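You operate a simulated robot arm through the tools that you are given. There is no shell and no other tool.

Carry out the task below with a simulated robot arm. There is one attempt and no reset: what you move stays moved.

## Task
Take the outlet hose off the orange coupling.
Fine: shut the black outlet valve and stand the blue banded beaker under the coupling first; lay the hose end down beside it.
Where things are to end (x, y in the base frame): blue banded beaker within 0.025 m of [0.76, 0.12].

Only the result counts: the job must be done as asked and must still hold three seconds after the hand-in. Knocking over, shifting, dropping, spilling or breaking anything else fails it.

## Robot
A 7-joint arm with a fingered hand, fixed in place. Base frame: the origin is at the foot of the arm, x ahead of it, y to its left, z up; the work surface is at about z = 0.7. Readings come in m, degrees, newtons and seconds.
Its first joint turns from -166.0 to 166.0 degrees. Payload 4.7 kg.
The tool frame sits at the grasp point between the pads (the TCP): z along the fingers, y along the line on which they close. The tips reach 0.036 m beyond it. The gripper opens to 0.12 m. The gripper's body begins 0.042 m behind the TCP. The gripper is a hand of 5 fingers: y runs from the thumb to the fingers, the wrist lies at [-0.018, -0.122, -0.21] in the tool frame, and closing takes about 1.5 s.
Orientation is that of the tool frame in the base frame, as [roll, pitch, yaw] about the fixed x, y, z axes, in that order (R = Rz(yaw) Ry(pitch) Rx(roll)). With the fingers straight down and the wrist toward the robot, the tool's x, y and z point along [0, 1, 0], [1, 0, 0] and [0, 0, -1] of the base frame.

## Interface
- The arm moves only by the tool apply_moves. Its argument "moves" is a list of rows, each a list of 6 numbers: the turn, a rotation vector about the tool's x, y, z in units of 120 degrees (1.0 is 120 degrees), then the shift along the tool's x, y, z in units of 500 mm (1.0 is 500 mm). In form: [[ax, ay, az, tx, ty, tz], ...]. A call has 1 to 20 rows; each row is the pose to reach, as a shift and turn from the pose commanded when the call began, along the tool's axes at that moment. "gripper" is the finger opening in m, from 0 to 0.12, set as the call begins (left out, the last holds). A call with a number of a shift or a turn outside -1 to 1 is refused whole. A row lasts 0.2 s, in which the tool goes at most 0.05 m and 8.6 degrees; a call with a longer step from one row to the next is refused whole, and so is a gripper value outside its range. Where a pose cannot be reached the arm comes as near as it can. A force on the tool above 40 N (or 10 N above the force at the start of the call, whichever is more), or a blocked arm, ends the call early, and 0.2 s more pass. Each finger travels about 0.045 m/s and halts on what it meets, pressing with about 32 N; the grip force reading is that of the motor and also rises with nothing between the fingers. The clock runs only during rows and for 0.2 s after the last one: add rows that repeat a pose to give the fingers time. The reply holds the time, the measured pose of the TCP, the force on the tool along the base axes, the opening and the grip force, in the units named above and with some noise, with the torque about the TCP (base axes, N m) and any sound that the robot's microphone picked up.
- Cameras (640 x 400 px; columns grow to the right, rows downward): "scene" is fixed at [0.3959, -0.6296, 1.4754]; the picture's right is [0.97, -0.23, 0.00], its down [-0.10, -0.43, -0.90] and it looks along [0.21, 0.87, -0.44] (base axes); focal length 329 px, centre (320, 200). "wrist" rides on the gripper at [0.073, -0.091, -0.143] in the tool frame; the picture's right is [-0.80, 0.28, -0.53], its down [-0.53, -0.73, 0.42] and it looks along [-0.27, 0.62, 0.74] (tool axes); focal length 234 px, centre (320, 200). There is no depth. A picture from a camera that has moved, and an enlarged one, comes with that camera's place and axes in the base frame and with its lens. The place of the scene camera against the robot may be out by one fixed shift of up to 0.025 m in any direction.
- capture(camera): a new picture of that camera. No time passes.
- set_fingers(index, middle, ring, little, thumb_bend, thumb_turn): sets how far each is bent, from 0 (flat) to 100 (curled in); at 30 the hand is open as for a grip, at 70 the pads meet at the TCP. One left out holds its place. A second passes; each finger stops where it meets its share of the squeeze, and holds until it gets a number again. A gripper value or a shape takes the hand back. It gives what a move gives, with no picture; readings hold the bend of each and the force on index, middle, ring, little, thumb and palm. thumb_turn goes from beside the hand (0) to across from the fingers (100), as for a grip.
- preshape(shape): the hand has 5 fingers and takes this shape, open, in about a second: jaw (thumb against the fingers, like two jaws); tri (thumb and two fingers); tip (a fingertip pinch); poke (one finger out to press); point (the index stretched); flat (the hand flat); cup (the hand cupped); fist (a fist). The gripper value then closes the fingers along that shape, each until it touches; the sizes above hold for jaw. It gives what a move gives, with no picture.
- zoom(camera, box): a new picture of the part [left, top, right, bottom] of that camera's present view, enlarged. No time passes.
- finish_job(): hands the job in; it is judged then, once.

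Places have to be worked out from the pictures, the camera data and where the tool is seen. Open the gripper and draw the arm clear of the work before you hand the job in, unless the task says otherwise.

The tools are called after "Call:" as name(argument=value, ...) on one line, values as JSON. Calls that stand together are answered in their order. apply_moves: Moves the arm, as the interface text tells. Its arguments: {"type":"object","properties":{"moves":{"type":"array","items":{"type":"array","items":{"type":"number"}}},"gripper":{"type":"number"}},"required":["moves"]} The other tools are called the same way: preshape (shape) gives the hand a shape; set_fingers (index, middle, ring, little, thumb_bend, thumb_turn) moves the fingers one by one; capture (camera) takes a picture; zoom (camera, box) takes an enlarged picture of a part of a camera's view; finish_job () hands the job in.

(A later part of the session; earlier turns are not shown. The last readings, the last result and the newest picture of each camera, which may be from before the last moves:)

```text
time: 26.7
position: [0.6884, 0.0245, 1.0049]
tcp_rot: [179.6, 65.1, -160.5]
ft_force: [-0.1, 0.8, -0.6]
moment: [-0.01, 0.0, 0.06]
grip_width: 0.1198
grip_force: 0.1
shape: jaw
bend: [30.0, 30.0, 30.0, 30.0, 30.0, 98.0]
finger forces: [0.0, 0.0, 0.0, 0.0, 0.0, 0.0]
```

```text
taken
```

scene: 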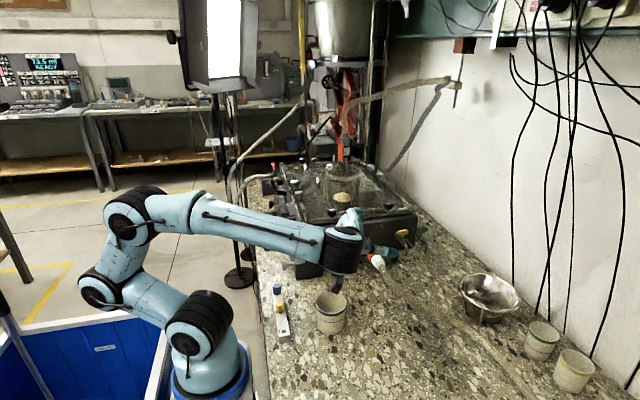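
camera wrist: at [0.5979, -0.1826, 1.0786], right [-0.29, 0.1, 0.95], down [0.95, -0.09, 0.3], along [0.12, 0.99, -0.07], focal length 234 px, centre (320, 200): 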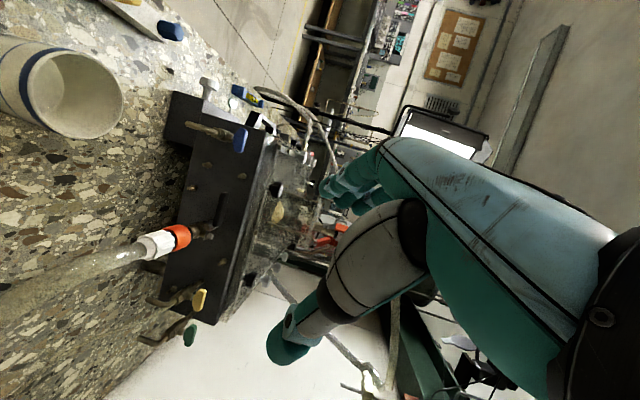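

That pose is reached exactly. I test the location above the beaker with this orientation.

Call:
apply_moves(moves=[[0, 0, 0, 0.0561, 0.0405, -0.0337], [0, 0, 0, 0.1123, 0.0809, -0.0675], [0, 0, 0, 0.1684, 0.1214, -0.1012], [0, 0, 0, 0.1684, 0.1214, -0.1012]])

Call:
capture(camera="scene")

Call:
capture(camera="wrist")

```text
time: 27.7
position: [0.6003, 0.0611, 0.9657]
tcp_rot: [179.6, 64.3, -160.6]
ft_force: [-0.2, 0.1, 0.6]
moment: [-0.01, 0.03, -0.01]
grip_width: 0.1197
grip_force: 0.0
shape: jaw
bend: [30.0, 30.0, 30.0, 30.0, 30.0, 98.0]
finger forces: [0.1, 0.0, 0.0, 0.0, 0.0, 0.0]
out of reach, approached as far as the arm can: row 3, 4
```

```text
taken
```

scene: 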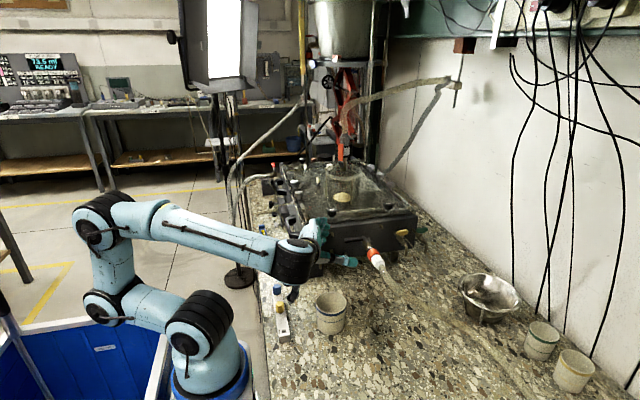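

```text
taken
camera wrist: at [0.4776, -0.0784, 0.9616], right [-0.21, 0.22, 0.95], down [0.83, -0.48, 0.29], along [0.52, 0.85, -0.08], focal length 234 px, centre (320, 200)
```

wrist: 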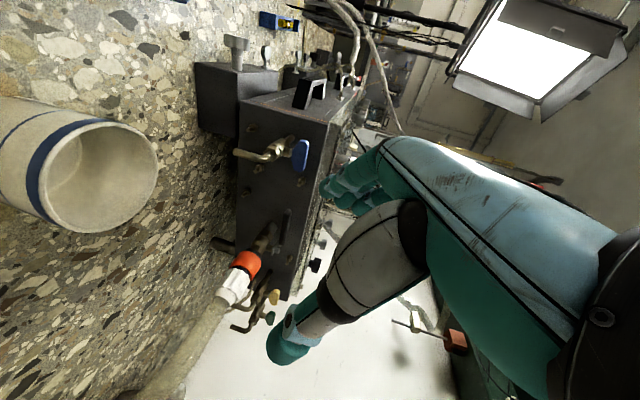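

This spot is at the edge of reach for a side grasp, so I'll first relocate the beaker with a top grasp to a place farther out, then side-grasp it there. I rotate the hand about its own y so the fingers point straight down.

Call:
apply_moves(moves=[[0, 0.0677, 0, 0, 0, 0], [0, 0.1354, 0, 0, 0, 0], [0, 0.2031, 0, 0, 0, 0], [0, 0.2708, 0, 0, 0, 0], [0, 0.3385, 0, 0, 0, 0], [0, 0.4062, 0, 0, 0, 0], [0, 0.4739, 0, 0, 0, 0], [0, 0.5417, 0, 0, 0, 0], [0, 0.5417, 0, 0, 0, 0]])

Call:
capture(camera="wrist")

Call:
capture(camera="scene")

```text
time: 29.7
position: [0.5993, 0.0609, 0.9654]
tcp_rot: [-180.0, -0.1, -160.0]
ft_force: [-0.3, -0.2, 0.4]
moment: [-0.01, -0.06, 0.01]
grip_width: 0.1195
grip_force: 0.1
shape: jaw
bend: [30.0, 30.0, 30.0, 30.0, 30.0, 98.0]
finger forces: [0.0, 0.0, 0.0, 0.0, 0.1, 0.1]
```

```text
taken
camera wrist: at [0.562, -0.0487, 1.1086], right [0.66, 0.54, 0.52], down [0.75, -0.51, -0.43], along [0.04, 0.67, -0.74], focal length 234 px, centre (320, 200)
```

wrist: 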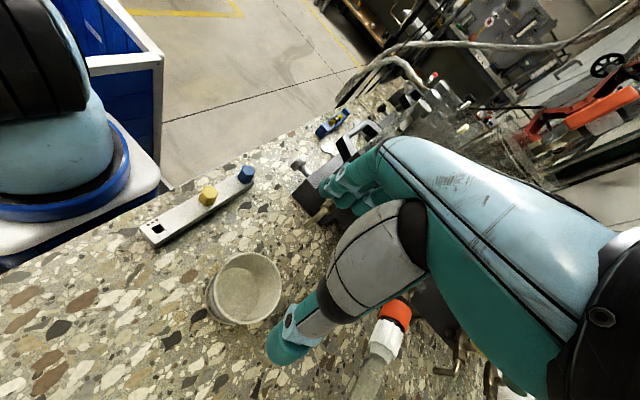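

```text
taken
```

scene: 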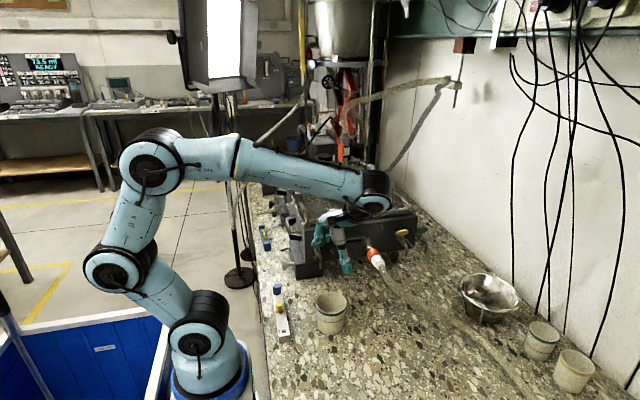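

The hand now points straight down with the wrist toward −y. I zoom on the beaker for an accurate centre before grasping from above.

Call:
zoom(camera="wrist", box=[180, 220, 340, 370])

Call:
zoom(camera="scene", box=[280, 260, 380, 350])

```text
2.67 times, centred on (260, 295) of wrist
camera zoom: at [0.562, -0.0487, 1.1086], right [0.66, 0.54, 0.52], down [0.75, -0.51, -0.43], along [0.04, 0.67, -0.74], focal length 624 px, centre (480, -53)
```

zoom: 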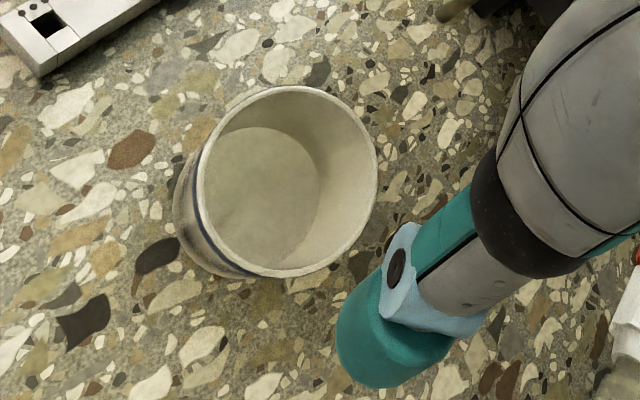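

```text
4.44 times, centred on (330, 305) of scene
camera zoom: at [0.3959, -0.6296, 1.4754], right [0.97, -0.23, 0.0], down [-0.1, -0.43, -0.9], along [0.21, 0.87, -0.44], focal length 1461 px, centre (276, -267)
```

zoom: 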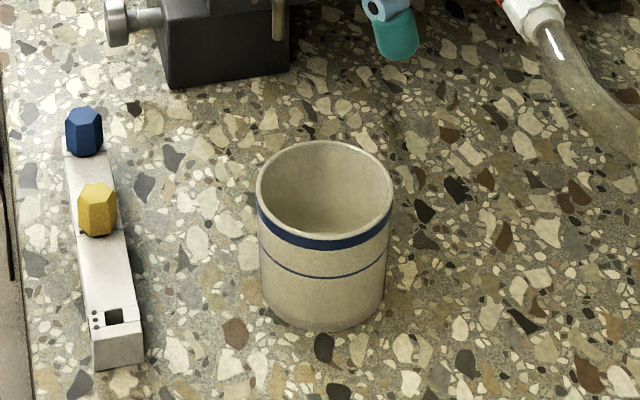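

Beaker centre is about (0.596, 0.051), rim z≈0.78, Ø≈0.088. To stay clear of the blue tap's spout I turn the hand to yaw 180° (closing exactly along y), set opening 0.11 m, and descend to just above the rim.

Call:
apply_moves(moves=[[0, 0, 0.0556, 0.012, -0.006, 0.02], [0, 0, 0.1111, 0.024, -0.012, 0.06], [0, 0, 0.1667, 0.036, -0.0125, 0.12], [0, 0, 0.1667, 0.0368, -0.0123, 0.18], [0, 0, 0.1667, 0.0368, -0.0123, 0.22], [0, 0, 0.1667, 0.0368, -0.0123, 0.22]], gripper=0.11)

Call:
capture(camera="wrist")

Call:
zoom(camera="scene", box=[270, 210, 390, 340])

```text
time: 31.1
position: [0.5847, 0.0492, 0.8574]
tcp_rot: [180.0, -0.1, 179.9]
ft_force: [0.5, 0.3, -0.2]
moment: [-0.01, 0.0, -0.02]
grip_width: 0.1104
grip_force: 0.0
shape: jaw
bend: [28.0, 31.0, 30.0, 31.0, 36.0, 98.0]
finger forces: [0.0, 0.0, 0.0, 0.0, 0.0, 0.0]
```

```text
taken
camera wrist: at [0.5109, -0.0412, 0.9987], right [0.8, 0.28, 0.52], down [0.53, -0.73, -0.43], along [0.27, 0.62, -0.74], focal length 234 px, centre (320, 200)
```

wrist: 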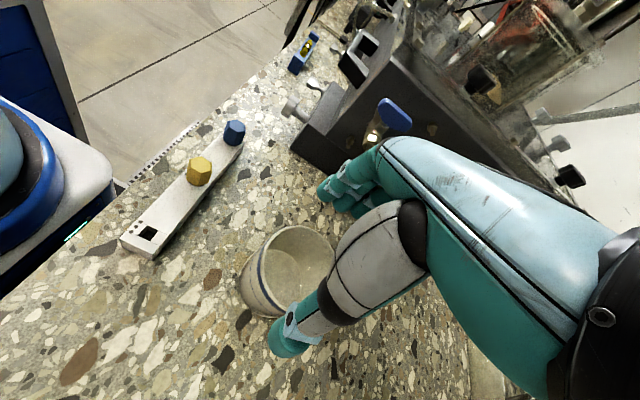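

```text
3.08 times, centred on (330, 275) of scene
camera zoom: at [0.3959, -0.6296, 1.4754], right [0.97, -0.23, 0.0], down [-0.1, -0.43, -0.9], along [0.21, 0.87, -0.44], focal length 1011 px, centre (289, -31)
```

zoom: 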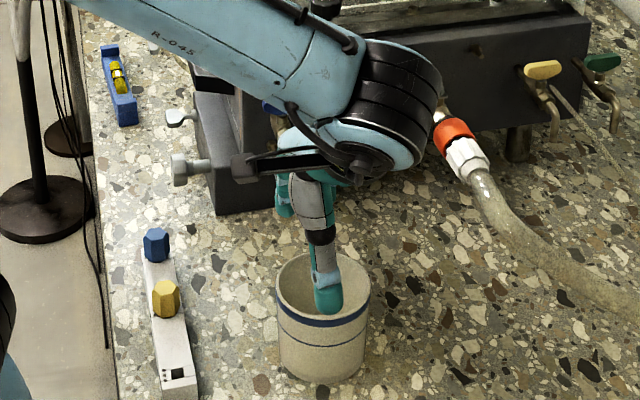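

Thumb and fingers are positioned outside the rim on both sides. I descend to TCP z≈0.757 (tips ~0.72).

Call:
apply_moves(moves=[[0, 0, 0, 0, 0, 0.04], [0, 0, 0, 0, 0, 0.08], [0, 0, 0, 0, 0, 0.12], [0, 0, 0, 0, 0, 0.16], [0, 0, 0, 0, 0, 0.2], [0, 0, 0, 0, 0, 0.2]])

Call:
zoom(camera="scene", box=[270, 210, 390, 340])

Call:
zoom(camera="wrist", box=[190, 130, 420, 380])

```text
time: 32.5
position: [0.584, 0.0488, 0.7565]
tcp_rot: [180.0, -0.1, 179.9]
ft_force: [-0.7, 0.0, 1.0]
moment: [-0.01, -0.01, 0.03]
grip_width: 0.1101
grip_force: 0.1
shape: jaw
bend: [28.0, 31.0, 30.0, 31.0, 36.0, 98.0]
finger forces: [0.1, 0.1, 0.1, 0.0, 0.0, 0.0]
```

```text
3.08 times, centred on (330, 275) of scene
camera zoom: at [0.3959, -0.6296, 1.4754], right [0.97, -0.23, 0.0], down [-0.1, -0.43, -0.9], along [0.21, 0.87, -0.44], focal length 1011 px, centre (289, -31)
```

zoom: 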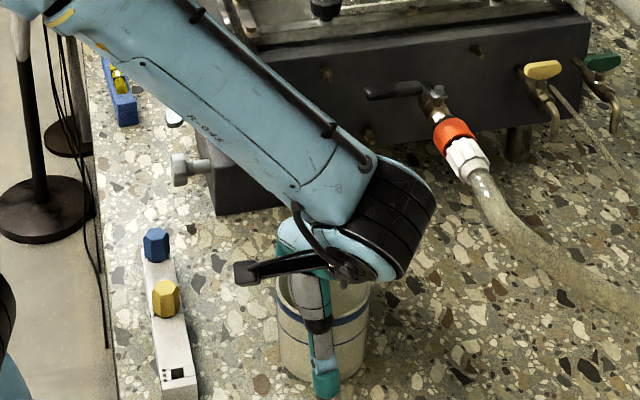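

```text
1.60 times, centred on (305, 255) of wrist
camera zoom: at [0.5104, -0.0415, 0.8983], right [0.8, 0.28, 0.52], down [0.53, -0.73, -0.43], along [0.27, 0.62, -0.74], focal length 375 px, centre (344, 112)
```

zoom: 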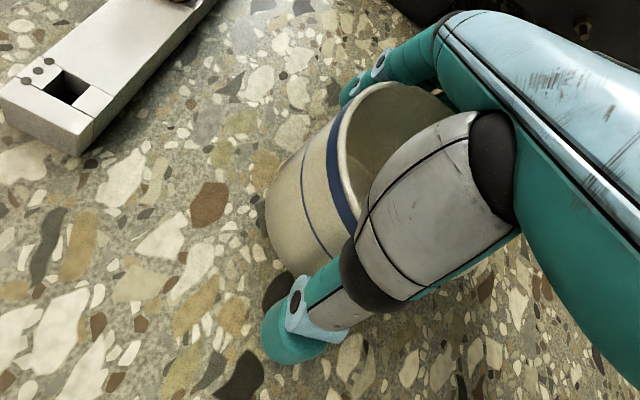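

The beaker sits between thumb and fingers. I close on it.

Call:
apply_moves(moves=[[0, 0, 0, 0, 0, 0], [0, 0, 0, 0, 0, 0], [0, 0, 0, 0, 0, 0], [0, 0, 0, 0, 0, 0], [0, 0, 0, 0, 0, 0], [0, 0, 0, 0, 0, 0]], gripper=0.07)

Call:
zoom(camera="wrist", box=[190, 130, 420, 380])

Call:
zoom(camera="scene", box=[270, 250, 390, 340])

```text
time: 33.9
position: [0.5847, 0.0487, 0.7566]
tcp_rot: [179.9, -0.1, 179.9]
ft_force: [-0.3, 0.8, 0.8]
moment: [-0.01, 0.01, 0.0]
grip_width: 0.0726
grip_force: 31.9
shape: jaw
bend: [74.0, 39.0, 39.0, 41.0, 65.0, 99.0]
finger forces: [14.8, 9.0, 3.7, 0.1, 28.0, 0.0]
```

```text
1.60 times, centred on (305, 255) of wrist
camera zoom: at [0.5104, -0.0415, 0.8985], right [0.8, 0.28, 0.52], down [0.53, -0.73, -0.43], along [0.27, 0.62, -0.74], focal length 375 px, centre (344, 112)
```

zoom: 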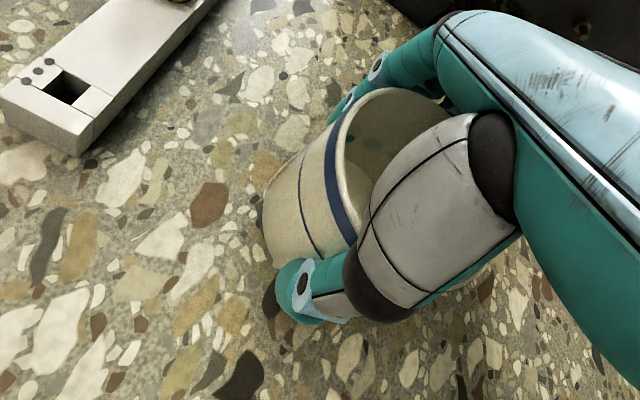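

```text
4.44 times, centred on (330, 295) of scene
camera zoom: at [0.3959, -0.6296, 1.4754], right [0.97, -0.23, 0.0], down [-0.1, -0.43, -0.9], along [0.21, 0.87, -0.44], focal length 1461 px, centre (276, -222)
```

zoom: 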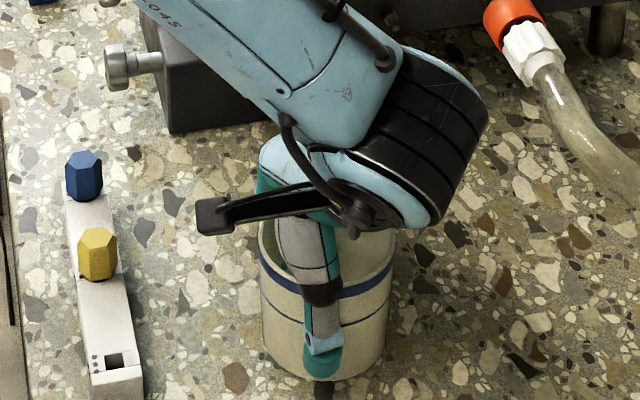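

The beaker is held (thumb 28 N against index/middle/ring). I lift 2 cm and check that it comes up level.

Call:
apply_moves(moves=[[0, 0, 0, 0, 0, -0.02], [0, 0, 0, 0, 0, -0.04], [0, 0, 0, 0, 0, -0.06], [0, 0, 0, 0, 0, -0.06]])

Call:
zoom(camera="scene", box=[270, 250, 390, 340])

```text
time: 34.9
position: [0.5836, 0.0493, 0.7867]
tcp_rot: [180.0, -0.1, 180.0]
ft_force: [-0.8, 0.3, -0.8]
moment: [0.02, 0.04, -0.02]
grip_width: 0.0727
grip_force: 31.6
shape: jaw
bend: [74.0, 39.0, 39.0, 41.0, 65.0, 99.0]
finger forces: [14.8, 9.1, 3.8, 0.1, 28.1, 0.0]
```

```text
4.44 times, centred on (330, 295) of scene
camera zoom: at [0.3959, -0.6296, 1.4754], right [0.97, -0.23, 0.0], down [-0.1, -0.43, -0.9], along [0.21, 0.87, -0.44], focal length 1461 px, centre (276, -222)
```

zoom: 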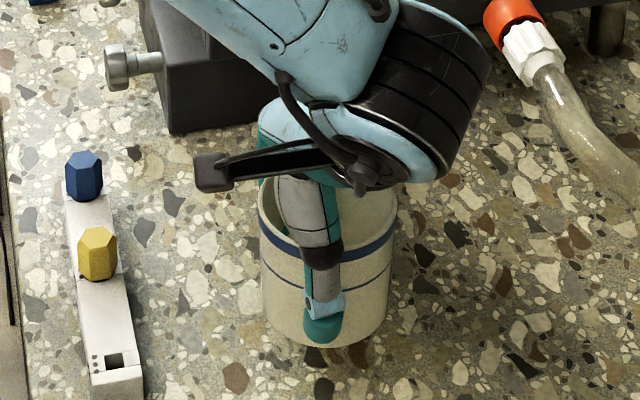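

The beaker is level and off the table. I carry it to about (0.67, −0.02), clear of hose and taps, and set it down there for a re-grasp from the side.

Call:
apply_moves(moves=[[0, 0, 0, -0.03, -0.029, 0], [0, 0, 0, -0.06, -0.058, 0], [0, 0, 0, -0.09, -0.087, 0], [0, 0, 0, -0.12, -0.116, 0], [0, 0, 0, -0.148, -0.144, 0], [0, 0, 0, -0.148, -0.144, 0], [0, 0, 0, -0.148, -0.144, 0.02], [0, 0, 0, -0.148, -0.144, 0.04], [0, 0, 0, -0.148, -0.144, 0.054], [0, 0, 0, -0.148, -0.144, 0.059], [0, 0, 0, -0.148, -0.144, 0.059]])

Call:
capture(camera="scene")

```text
time: 37.3
position: [0.6592, -0.0237, 0.757]
tcp_rot: [179.9, -0.2, 180.0]
ft_force: [-0.6, 0.1, 0.2]
moment: [0.0, 0.03, 0.03]
grip_width: 0.0728
grip_force: 32.0
shape: jaw
bend: [74.0, 39.0, 39.0, 41.0, 65.0, 99.0]
finger forces: [14.8, 9.0, 3.7, 0.0, 28.0, 0.1]
```

```text
taken
```

scene: 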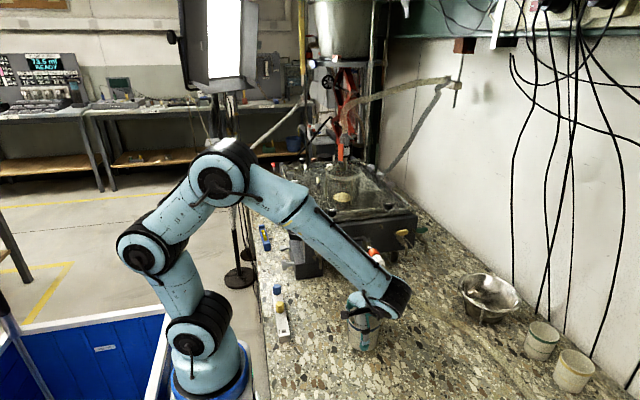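

The beaker is at table height again (TCP z matches the grasp height). I open the hand and look before rising.

Call:
apply_moves(moves=[[0, 0, 0, 0, 0, 0], [0, 0, 0, 0, 0, 0], [0, 0, 0, 0, 0, 0], [0, 0, 0, 0, 0, 0], [0, 0, 0, 0, 0, 0], [0, 0, 0, 0, 0, 0], [0, 0, 0, 0, 0, 0]], gripper=0.12)

Call:
zoom(camera="scene", box=[310, 270, 430, 360])

Call:
zoom(camera="wrist", box=[190, 130, 420, 380])

```text
time: 38.9
position: [0.6604, -0.0243, 0.7578]
tcp_rot: [180.0, -0.1, 179.9]
ft_force: [0.2, -0.7, -0.3]
moment: [0.01, 0.02, 0.0]
grip_width: 0.1197
grip_force: 0.1
shape: jaw
bend: [30.0, 30.0, 30.0, 30.0, 30.0, 98.0]
finger forces: [0.1, 0.1, 0.0, 0.1, 0.1, 0.0]
```

```text
4.44 times, centred on (370, 315) of scene
camera zoom: at [0.3959, -0.6296, 1.4754], right [0.97, -0.23, 0.0], down [-0.1, -0.43, -0.9], along [0.21, 0.87, -0.44], focal length 1461 px, centre (98, -311)
```

zoom: 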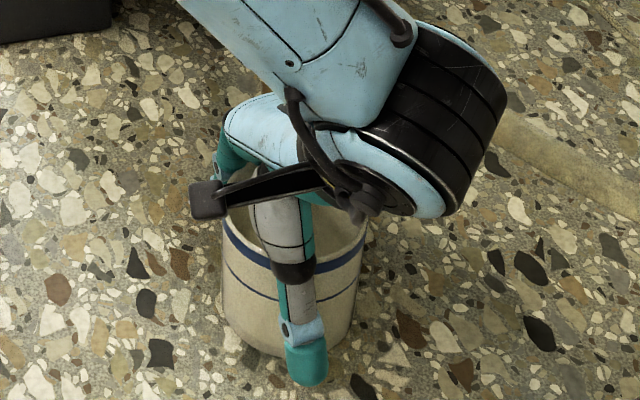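

```text
1.60 times, centred on (305, 255) of wrist
camera zoom: at [0.5847, -0.1134, 0.899], right [0.8, 0.28, 0.52], down [0.53, -0.73, -0.43], along [0.27, 0.62, -0.74], focal length 375 px, centre (344, 112)
```

zoom: 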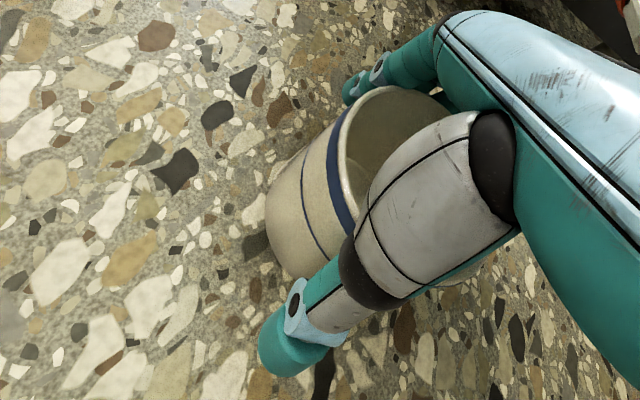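

Beaker stands free. I rise and yaw the hand by +25°, then will tilt it to the side-grasp orientation.

Call:
apply_moves(moves=[[0, 0, 0, 0, 0, -0.08], [0, 0, 0, 0, 0, -0.16], [0, 0, 0, 0, 0, -0.24], [0, 0, 0, 0, 0, -0.32], [0, 0, -0.0695, 0, 0, -0.38], [0, 0, -0.139, 0, 0, -0.38], [0, 0, -0.2083, 0, 0, -0.38], [0, 0, -0.2083, 0, 0, -0.38]])

Call:
capture(camera="wrist")

```text
time: 40.7
position: [0.659, -0.0238, 0.9483]
tcp_rot: [180.0, -0.2, -155.0]
ft_force: [-0.3, 0.5, 0.0]
moment: [-0.02, 0.02, 0.01]
grip_width: 0.1197
grip_force: 0.0
shape: jaw
bend: [30.0, 30.0, 30.0, 30.0, 30.0, 98.0]
finger forces: [0.1, 0.1, 0.0, 0.1, 0.0, 0.0]
```

```text
taken
camera wrist: at [0.6302, -0.136, 1.0893], right [0.61, 0.59, 0.52], down [0.79, -0.44, -0.43], along [-0.02, 0.68, -0.74], focal length 234 px, centre (320, 200)
```

wrist: 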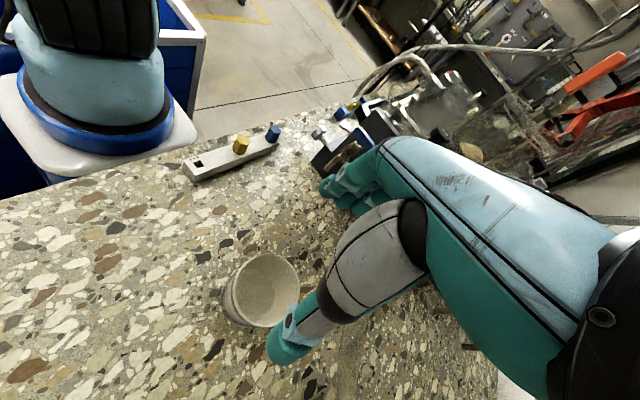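

Beaker measured at about (0.672, −0.022). Now I tilt the hand to 25° below horizontal, pointing forward-left.

Call:
apply_moves(moves=[[0, -0.0677, 0, 0, 0, 0], [0, -0.1354, 0, 0, 0, 0], [0, -0.2031, 0, 0, 0, 0], [0, -0.2708, 0, 0, 0, 0], [0, -0.3385, 0, 0, 0, 0], [0, -0.4062, 0, 0, 0, 0], [0, -0.4739, 0, 0, 0, 0], [0, -0.5417, 0, 0, 0, 0], [0, -0.5417, 0, 0, 0, 0]])

Call:
capture(camera="wrist")

Call:
capture(camera="scene")

```text
time: 42.7
position: [0.6605, 0.0095, 1.0083]
tcp_rot: [179.7, 64.6, -155.6]
ft_force: [0.8, -0.4, 0.2]
moment: [0.01, 0.03, -0.01]
grip_width: 0.1198
grip_force: 0.0
shape: jaw
bend: [30.0, 30.0, 30.0, 30.0, 30.0, 98.0]
finger forces: [0.0, 0.1, 0.0, 0.1, 0.1, 0.0]
out of reach, approached as far as the arm can: row 7, 8, 9
```

```text
taken
camera wrist: at [0.5509, -0.1387, 1.0022], right [-0.23, 0.2, 0.95], down [0.86, -0.41, 0.3], along [0.45, 0.89, -0.07], focal length 234 px, centre (320, 200)
```

wrist: 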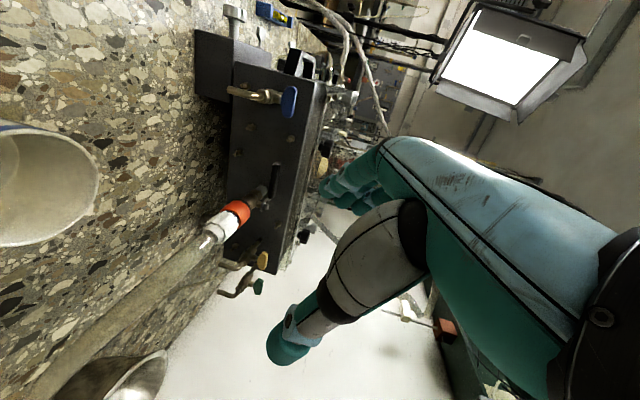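

```text
taken
```

scene: 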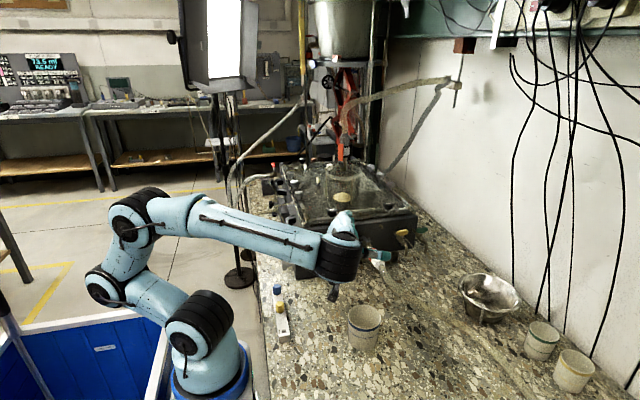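

With this wrist-at-−y orientation the low side grasp is out of reach, so I change plan: use a natural top grasp to set the beaker at about (0.63, 0.06), then push it along the table under the coupling with the fingertips as a cradle. First I bring the fingers back to pointing straight down.

Call:
apply_moves(moves=[[0, 0.0677, 0, 0, 0, 0], [0, 0.1354, 0, 0, 0, 0], [0, 0.2031, 0, 0, 0, 0], [0, 0.2708, 0, 0, 0, 0], [0, 0.3385, 0, 0, 0, 0], [0, 0.4062, 0, 0, 0, 0], [0, 0.4739, 0, 0, 0, 0], [0, 0.5417, 0, 0, 0, 0], [0, 0.5417, 0, 0, 0, 0]])

```text
time: 44.7
position: [0.6583, 0.0093, 1.0063]
tcp_rot: [179.9, -0.2, -155.1]
ft_force: [1.0, -0.2, 0.1]
moment: [0.01, 0.02, -0.02]
grip_width: 0.12
grip_force: 0.1
shape: jaw
bend: [30.0, 30.0, 30.0, 30.0, 30.0, 98.0]
finger forces: [0.1, 0.0, 0.0, 0.1, 0.1, 0.1]
```

Now I yaw the hand so that its closing direction points along azimuth ~23.5° (toward the target from the planned start).

Call:
apply_moves(moves=[[0, 0, 0.0693, 0, 0, 0], [0, 0, 0.1386, 0, 0, 0], [0, 0, 0.208, 0, 0, 0], [0, 0, 0.2773, 0, 0, 0], [0, 0, 0.3466, 0, 0, 0], [0, 0, 0.4159, 0, 0, 0], [0, 0, 0.4852, 0, 0, 0], [0, 0, 0.5545, 0, 0, 0], [0, 0, 0.6239, 0, 0, 0], [0, 0, 0.6932, 0, 0, 0], [0, 0, 0.7625, 0, 0, 0], [0, 0, 0.7625, 0, 0, 0]])

Call:
capture(camera="wrist")

Call:
zoom(camera="scene", box=[260, 180, 460, 380])

```text
time: 47.3
position: [0.6586, 0.0117, 1.0065]
tcp_rot: [-179.9, -0.1, 113.5]
ft_force: [0.0, -0.6, 0.8]
moment: [0.02, 0.0, 0.01]
grip_width: 0.1198
grip_force: 0.0
shape: jaw
bend: [30.0, 30.0, 30.0, 30.0, 30.0, 98.0]
finger forces: [0.0, 0.0, 0.0, 0.1, 0.0, 0.1]
```

```text
taken
camera wrist: at [0.5449, 0.0421, 1.1492], right [0.58, -0.63, 0.52], down [-0.46, -0.78, -0.42], along [0.67, 0.0, -0.74], focal length 234 px, centre (320, 200)
```

wrist: 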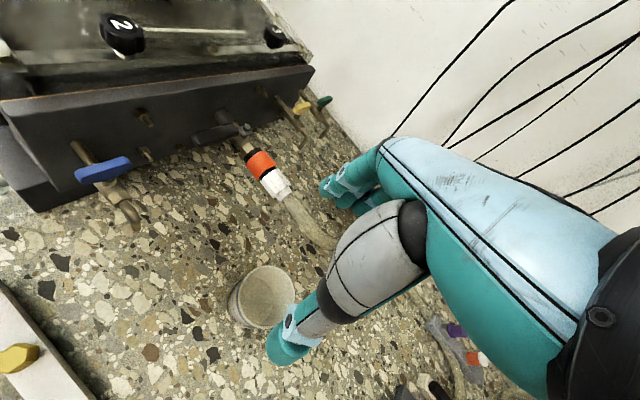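

```text
2.00 times, centred on (360, 280) of scene
camera zoom: at [0.3959, -0.6296, 1.4754], right [0.97, -0.23, 0.0], down [-0.1, -0.43, -0.9], along [0.21, 0.87, -0.44], focal length 657 px, centre (240, 40)
```

zoom: 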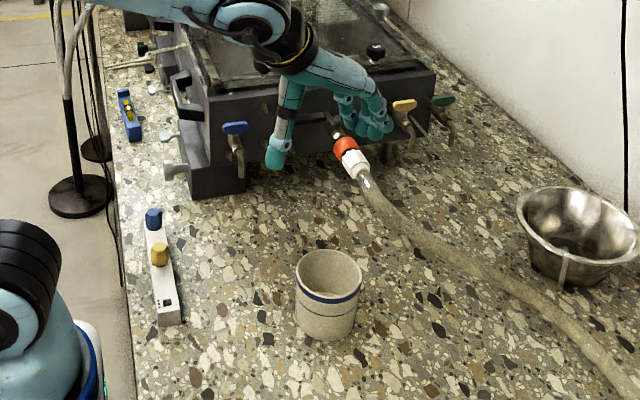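

Beaker is confirmed at (0.672, −0.0225). I move over it and descend to grasp height with the hand fully open.

Call:
apply_moves(moves=[[0, 0, 0, -0.0636, -0.0028, 0.02], [0, 0, 0, -0.0636, -0.0028, 0.1], [0, 0, 0, -0.0636, -0.0028, 0.18], [0, 0, 0, -0.0636, -0.0028, 0.26], [0, 0, 0, -0.0636, -0.0028, 0.32], [0, 0, 0, -0.0636, -0.0028, 0.36], [0, 0, 0, -0.0636, -0.0028, 0.4], [0, 0, 0, -0.0636, -0.0028, 0.44], [0, 0, 0, -0.0636, -0.0028, 0.48], [0, 0, 0, -0.0636, -0.0028, 0.499], [0, 0, 0, -0.0636, -0.0028, 0.499]], gripper=0.12)

Call:
zoom(camera="wrist", box=[190, 130, 420, 380])

Call:
zoom(camera="scene", box=[300, 220, 440, 370])

```text
time: 49.7
position: [0.6704, -0.0193, 0.7565]
tcp_rot: [179.9, 0.0, 113.4]
ft_force: [-0.8, 1.1, 4.2]
moment: [-0.02, 0.0, -0.01]
grip_width: 0.1198
grip_force: 0.2
shape: jaw
bend: [30.0, 30.0, 30.0, 30.0, 30.0, 97.0]
finger forces: [2.3, 0.0, 0.0, 0.0, 2.0, 0.0]
```

```text
1.60 times, centred on (305, 255) of wrist
camera zoom: at [0.5566, 0.0123, 0.8998], right [0.58, -0.63, 0.52], down [-0.46, -0.78, -0.42], along [0.68, 0.0, -0.74], focal length 375 px, centre (344, 112)
```

zoom: 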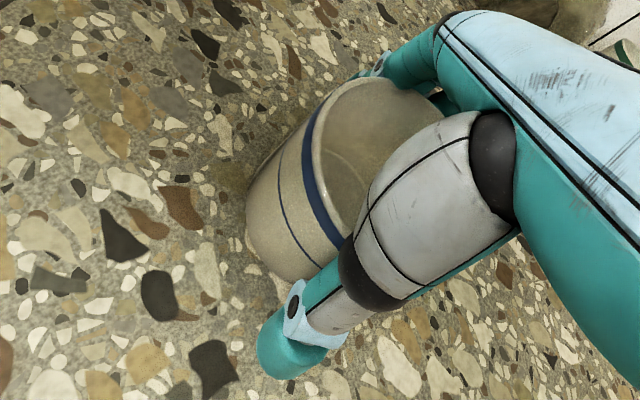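

```text
2.67 times, centred on (370, 295) of scene
camera zoom: at [0.3959, -0.6296, 1.4754], right [0.97, -0.23, 0.0], down [-0.1, -0.43, -0.9], along [0.21, 0.87, -0.44], focal length 876 px, centre (187, -53)
```

zoom: 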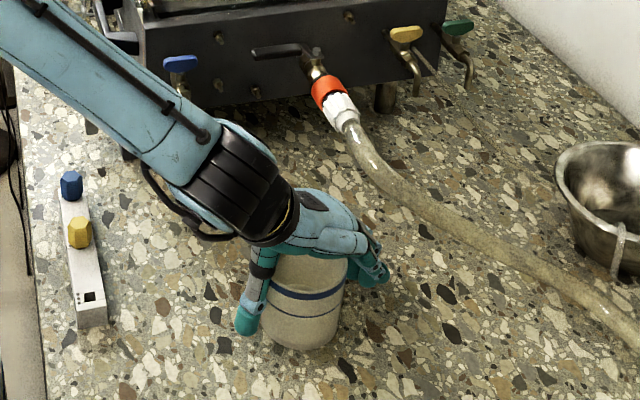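

There is a light 4 N upward contact (rim against the web of index/thumb). I raise 5 mm and shift slightly, then close the hand.

Call:
apply_moves(moves=[[0, 0, 0, 0, 0, -0.012], [0, 0, 0, 0.006, 0, -0.012], [0, 0, 0, 0.006, 0, -0.012]])

```text
time: 50.5
position: [0.6704, -0.017, 0.7639]
tcp_rot: [-180.0, 0.0, 113.4]
ft_force: [-0.6, 0.6, -0.4]
moment: [0.0, -0.03, 0.0]
grip_width: 0.1201
grip_force: 0.1
shape: jaw
bend: [30.0, 30.0, 30.0, 30.0, 30.0, 97.0]
finger forces: [1.1, 0.0, 0.2, 0.0, 1.2, 0.0]
```

Contact is nearly gone. I close on the beaker.

Call:
apply_moves(moves=[[0, 0, 0, 0, 0, 0], [0, 0, 0, 0, 0, 0], [0, 0, 0, 0, 0, 0], [0, 0, 0, 0, 0, 0], [0, 0, 0, 0, 0, 0], [0, 0, 0, 0, 0, 0], [0, 0, 0, 0, 0, 0]], gripper=0.07)

Call:
zoom(camera="wrist", box=[190, 130, 420, 380])

Call:
zoom(camera="scene", box=[300, 220, 440, 370])

```text
time: 52.1
position: [0.6692, -0.0159, 0.7634]
tcp_rot: [180.0, -0.1, 113.4]
ft_force: [0.0, -0.3, 0.4]
moment: [0.03, 0.0, -0.04]
grip_width: 0.0915
grip_force: 32.0
shape: jaw
bend: [31.0, 41.0, 39.0, 41.0, 50.0, 98.0]
finger forces: [14.7, 13.1, 0.0, 0.0, 26.8, 0.1]
```

```text
1.60 times, centred on (305, 255) of wrist
camera zoom: at [0.5552, 0.0149, 0.9055], right [0.58, -0.63, 0.52], down [-0.46, -0.78, -0.42], along [0.67, 0.0, -0.74], focal length 375 px, centre (344, 112)
```

zoom: 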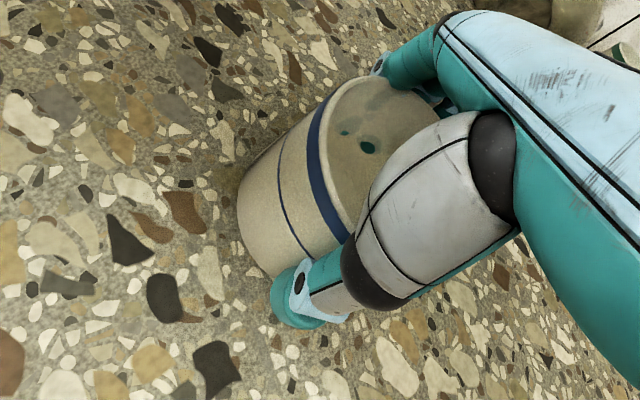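

```text
2.67 times, centred on (370, 295) of scene
camera zoom: at [0.3959, -0.6296, 1.4754], right [0.97, -0.23, 0.0], down [-0.1, -0.43, -0.9], along [0.21, 0.87, -0.44], focal length 876 px, centre (187, -53)
```

zoom: 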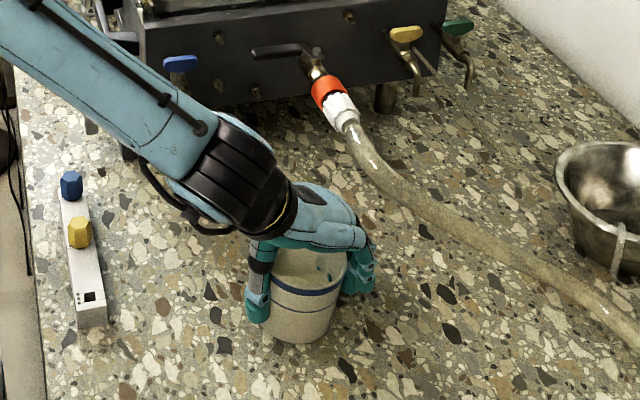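

Firm three-point grip (index, middle, thumb). I lift, carry it to about (0.63, 0.063), and set it down.

Call:
apply_moves(moves=[[0, 0, 0, 0, 0, -0.02], [0, 0, 0, 0, 0, -0.045], [0, 0, 0, 0.035, -0.002, -0.05], [0, 0, 0, 0.075, -0.004, -0.05], [0, 0, 0, 0.115, -0.006, -0.05], [0, 0, 0, 0.155, -0.009, -0.05], [0, 0, 0, 0.1857, -0.0108, -0.05], [0, 0, 0, 0.1857, -0.0108, -0.05], [0, 0, 0, 0.1857, -0.0108, -0.03], [0, 0, 0, 0.1857, -0.0108, -0.012], [0, 0, 0, 0.1857, -0.0108, 0.0], [0, 0, 0, 0.1857, -0.0108, 0.0]])

Call:
zoom(camera="scene", box=[280, 210, 420, 360])

```text
time: 54.7
position: [0.6275, 0.0653, 0.7639]
tcp_rot: [179.9, -0.1, 113.4]
ft_force: [-0.3, 0.2, -0.3]
moment: [0.02, -0.01, 0.0]
grip_width: 0.0914
grip_force: 31.5
shape: jaw
bend: [31.0, 41.0, 39.0, 41.0, 50.0, 98.0]
finger forces: [14.7, 13.1, 0.0, 0.0, 26.8, 0.0]
```

```text
2.67 times, centred on (350, 285) of scene
camera zoom: at [0.3959, -0.6296, 1.4754], right [0.97, -0.23, 0.0], down [-0.1, -0.43, -0.9], along [0.21, 0.87, -0.44], focal length 876 px, centre (240, -27)
```

zoom: 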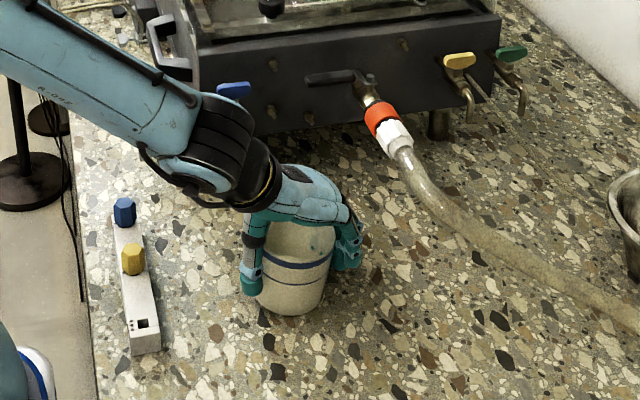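

Set down. I release and rise above the beaker, then look for its exact position.

Call:
apply_moves(moves=[[0, 0, 0, 0, 0, 0.0], [0, 0, 0, 0, 0, 0.0], [0, 0, 0, 0, 0, 0], [0, 0, 0, 0, 0, 0], [0, 0, 0, 0, 0, 0], [0, 0, 0, 0, 0, 0]], gripper=0.12)

Call:
apply_moves(moves=[[0, 0, 0, 0, 0, -0.02], [0, 0, 0, 0, 0, -0.06], [0, 0, 0, 0, 0, -0.12], [0, 0, 0, 0, 0, -0.18], [0, 0, 0, 0, 0, -0.24], [0, 0, 0, 0, 0, -0.3], [0, 0, 0, 0, 0, -0.36], [0, 0, 0, 0, 0, -0.36]])

Call:
capture(camera="wrist")

Call:
zoom(camera="scene", box=[280, 210, 420, 360])

```text
time: 56.1
position: [0.6272, 0.0678, 0.7638]
tcp_rot: [180.0, -0.1, 113.3]
ft_force: [-0.3, 0.4, 0.1]
moment: [0.01, 0.03, -0.04]
grip_width: 0.1198
grip_force: 0.0
shape: jaw
bend: [30.0, 30.0, 30.0, 30.0, 30.0, 98.0]
finger forces: [0.6, 0.1, 0.0, 0.1, 0.6, 0.0]
```

```text
time: 57.9
position: [0.6265, 0.0668, 0.9436]
tcp_rot: [-179.9, -0.1, 113.4]
ft_force: [-0.2, 1.0, 0.1]
moment: [-0.01, 0.0, 0.01]
grip_width: 0.1202
grip_force: 0.0
shape: jaw
bend: [30.0, 30.0, 30.0, 30.0, 30.0, 98.0]
finger forces: [0.1, 0.1, 0.0, 0.0, 0.1, 0.1]
```

```text
taken
camera wrist: at [0.5132, 0.0977, 1.0863], right [0.58, -0.63, 0.52], down [-0.46, -0.78, -0.42], along [0.67, 0.0, -0.74], focal length 234 px, centre (320, 200)
```

wrist: 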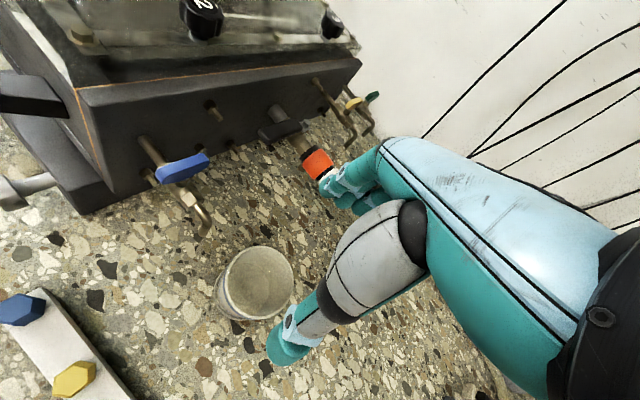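

```text
2.67 times, centred on (350, 285) of scene
camera zoom: at [0.3959, -0.6296, 1.4754], right [0.97, -0.23, 0.0], down [-0.1, -0.43, -0.9], along [0.21, 0.87, -0.44], focal length 876 px, centre (240, -27)
```

zoom: 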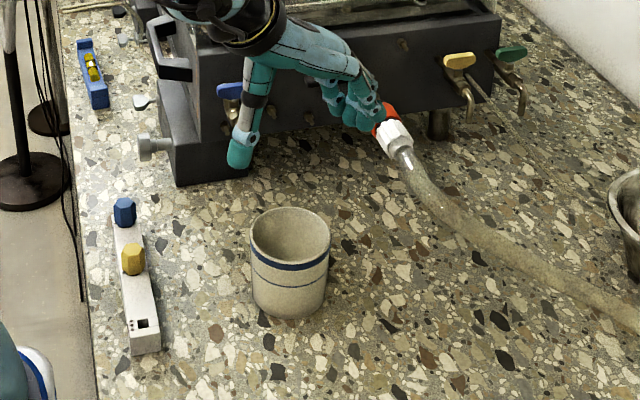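

Call:
zoom(camera="wrist", box=[190, 220, 340, 350])

Call:
zoom(camera="scene", box=[310, 270, 390, 330])

```text
3.08 times, centred on (265, 285) of wrist
camera zoom: at [0.5132, 0.0977, 1.0863], right [0.58, -0.63, 0.52], down [-0.46, -0.78, -0.42], along [0.67, 0.0, -0.74], focal length 720 px, centre (489, -62)
```

zoom: 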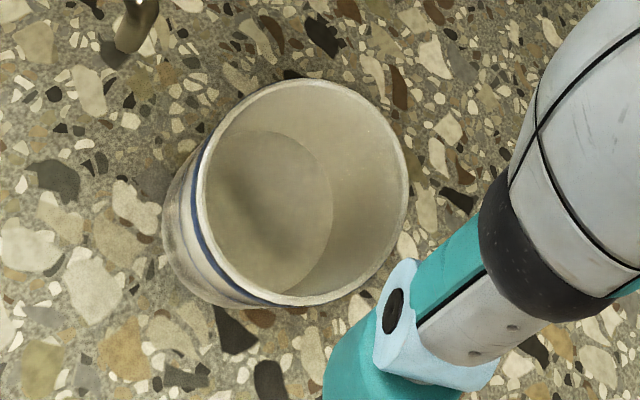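

```text
6.67 times, centred on (350, 300) of scene
camera zoom: at [0.3959, -0.6296, 1.4754], right [0.97, -0.23, 0.0], down [-0.1, -0.43, -0.9], along [0.21, 0.87, -0.44], focal length 2191 px, centre (120, -467)
```

zoom: 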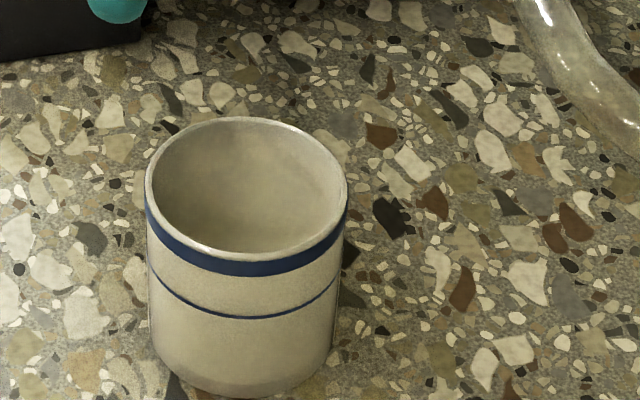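

Beaker is at (0.622, 0.065), so the push direction to the target is azimuth ≈22°, distance 0.149 m. I move the hand back behind the beaker at safe height and form a fingertip cradle (index and little forward, thumb tucked).

Call:
apply_moves(moves=[[0, 0, 0.005, 0.002, -0.074, 0], [0, 0, 0.01, 0.004, -0.147, 0], [0, 0, 0.0142, 0.006, -0.221, 0], [0, 0, 0.0142, 0.0084, -0.294, 0], [0, 0, 0.0142, 0.0084, -0.294, 0]])

Call:
set_fingers(index=26, middle=36, ring=36, little=26, thumb_bend=100, thumb_turn=100)

Call:
capture(camera="wrist")

Call:
zoom(camera="scene", box=[250, 190, 390, 340])

```text
time: 59.1
position: [0.4898, 0.0111, 0.9424]
tcp_rot: [-179.9, -0.2, 111.8]
ft_force: [0.9, 0.0, -0.4]
moment: [-0.01, 0.03, -0.04]
grip_width: 0.1199
grip_force: 0.1
shape: jaw
bend: [30.0, 30.0, 30.0, 30.0, 30.0, 98.0]
finger forces: [0.1, 0.1, 0.0, 0.1, 0.0, 0.0]
```

```text
time: 60.1
position: [0.4905, 0.0115, 0.9434]
tcp_rot: [-180.0, -0.1, 111.6]
ft_force: [0.3, -0.6, 0.4]
moment: [-0.02, -0.03, -0.05]
grip_width: 0.0364
grip_force: 0.0
shape: fingers
bend: [26.0, 36.0, 36.0, 26.0, 99.0, 100.0]
finger forces: [0.1, 0.0, 0.1, 0.0, 0.1, 0.0]
```

```text
taken
camera wrist: at [0.3773, 0.046, 1.086], right [0.56, -0.64, 0.52], down [-0.48, -0.77, -0.42], along [0.67, -0.02, -0.74], focal length 234 px, centre (320, 200)
```

wrist: 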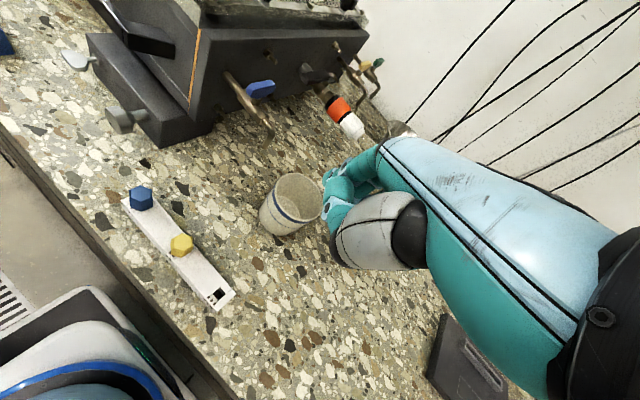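

```text
2.67 times, centred on (320, 265) of scene
camera zoom: at [0.3959, -0.6296, 1.4754], right [0.97, -0.23, 0.0], down [-0.1, -0.43, -0.9], along [0.21, 0.87, -0.44], focal length 876 px, centre (320, 27)
```

zoom: 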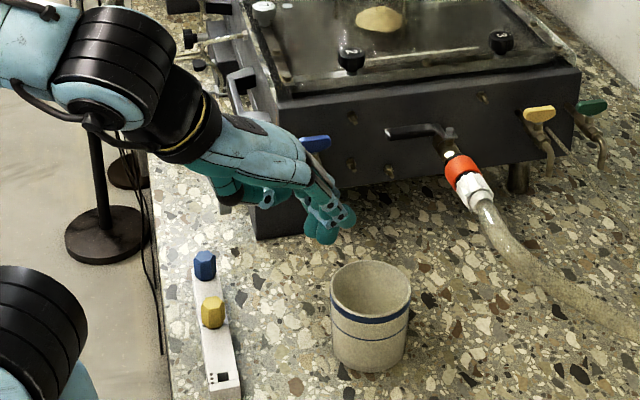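

The fingers curve so that the foremost contact is near TCP height, about 8 cm ahead of the TCP. I align laterally by ~8 mm and descend most of the way behind the beaker.

Call:
apply_moves(moves=[[0, 0, 0, 0.0152, 0, 0.04], [0, 0, 0, 0.0152, 0, 0.12], [0, 0, 0, 0.0152, 0, 0.2], [0, 0, 0, 0.0152, 0, 0.28], [0, 0, 0, 0.0152, 0, 0.33], [0, 0, 0, 0.0152, 0, 0.33]])

Call:
capture(camera="wrist")

Call:
zoom(camera="scene", box=[250, 220, 390, 350])

```text
time: 61.5
position: [0.4881, 0.0199, 0.7787]
tcp_rot: [179.9, -0.1, 111.7]
ft_force: [-0.1, 0.1, 0.7]
moment: [-0.04, -0.01, -0.05]
grip_width: 0.0367
grip_force: 0.1
shape: fingers
bend: [26.0, 36.0, 36.0, 26.0, 99.0, 100.0]
finger forces: [0.0, 0.0, 0.0, 0.1, 0.0, 0.0]
```

```text
taken
camera wrist: at [0.3752, 0.0541, 0.9201], right [0.56, -0.64, 0.52], down [-0.48, -0.77, -0.42], along [0.67, -0.02, -0.74], focal length 234 px, centre (320, 200)
```

wrist: 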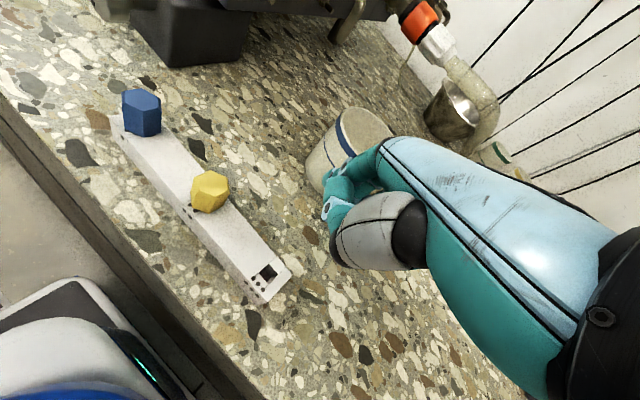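

```text
3.08 times, centred on (320, 285) of scene
camera zoom: at [0.3959, -0.6296, 1.4754], right [0.97, -0.23, 0.0], down [-0.1, -0.43, -0.9], along [0.21, 0.87, -0.44], focal length 1011 px, centre (320, -62)
```

zoom: 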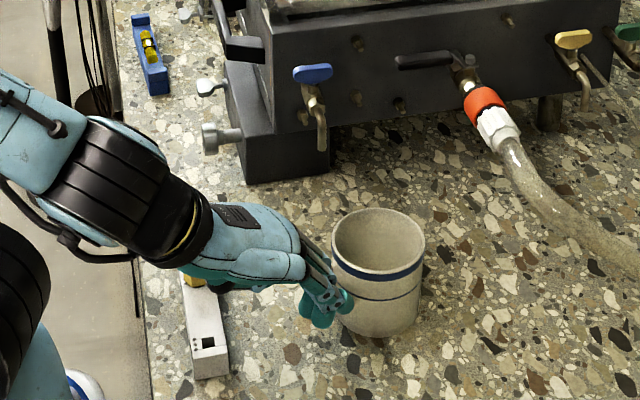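

No contacts so far and the yellow knob is clear of the hand. I lower the remaining 3.6 cm to the pushing height.

Call:
apply_moves(moves=[[0, 0, 0, 0, 0, 0.025], [0, 0, 0, 0, 0, 0.05], [0, 0, 0, 0, 0, 0.072], [0, 0, 0, 0, 0, 0.072]])

Call:
zoom(camera="scene", box=[280, 270, 380, 350])

Call:
zoom(camera="wrist", box=[250, 80, 450, 280])

```text
time: 62.5
position: [0.4879, 0.0194, 0.7419]
tcp_rot: [179.9, -0.1, 111.7]
ft_force: [-0.8, 0.6, -0.2]
moment: [-0.02, 0.01, 0.02]
grip_width: 0.0368
grip_force: 0.0
shape: fingers
bend: [26.0, 36.0, 36.0, 26.0, 99.0, 100.0]
finger forces: [0.0, 0.0, 0.1, 0.0, 0.1, 0.1]
```

```text
5.00 times, centred on (330, 310) of scene
camera zoom: at [0.3959, -0.6296, 1.4754], right [0.97, -0.23, 0.0], down [-0.1, -0.43, -0.9], along [0.21, 0.87, -0.44], focal length 1644 px, centre (270, -350)
```

zoom: 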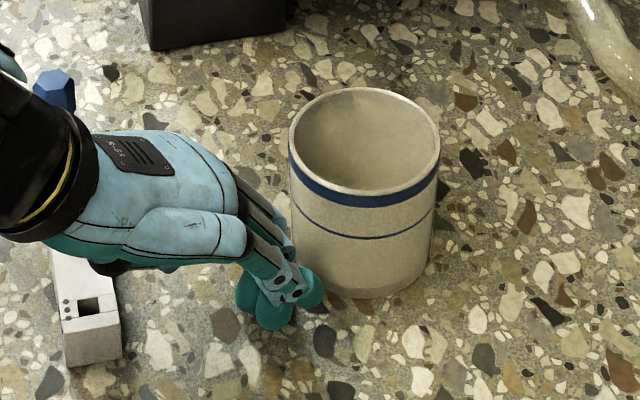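

```text
2.00 times, centred on (350, 180) of wrist
camera zoom: at [0.3747, 0.0539, 0.8846], right [0.56, -0.64, 0.52], down [-0.48, -0.77, -0.42], along [0.67, -0.02, -0.74], focal length 468 px, centre (260, 240)
```

zoom: 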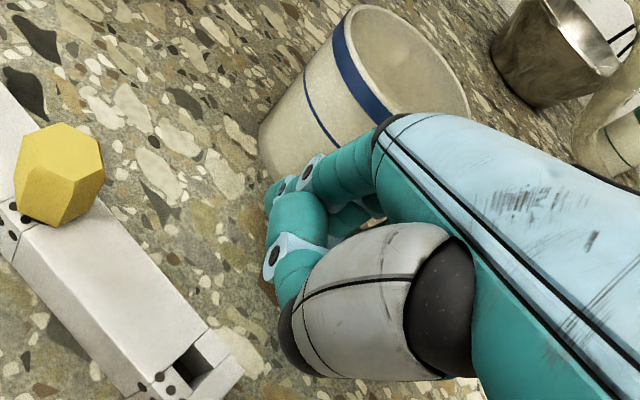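

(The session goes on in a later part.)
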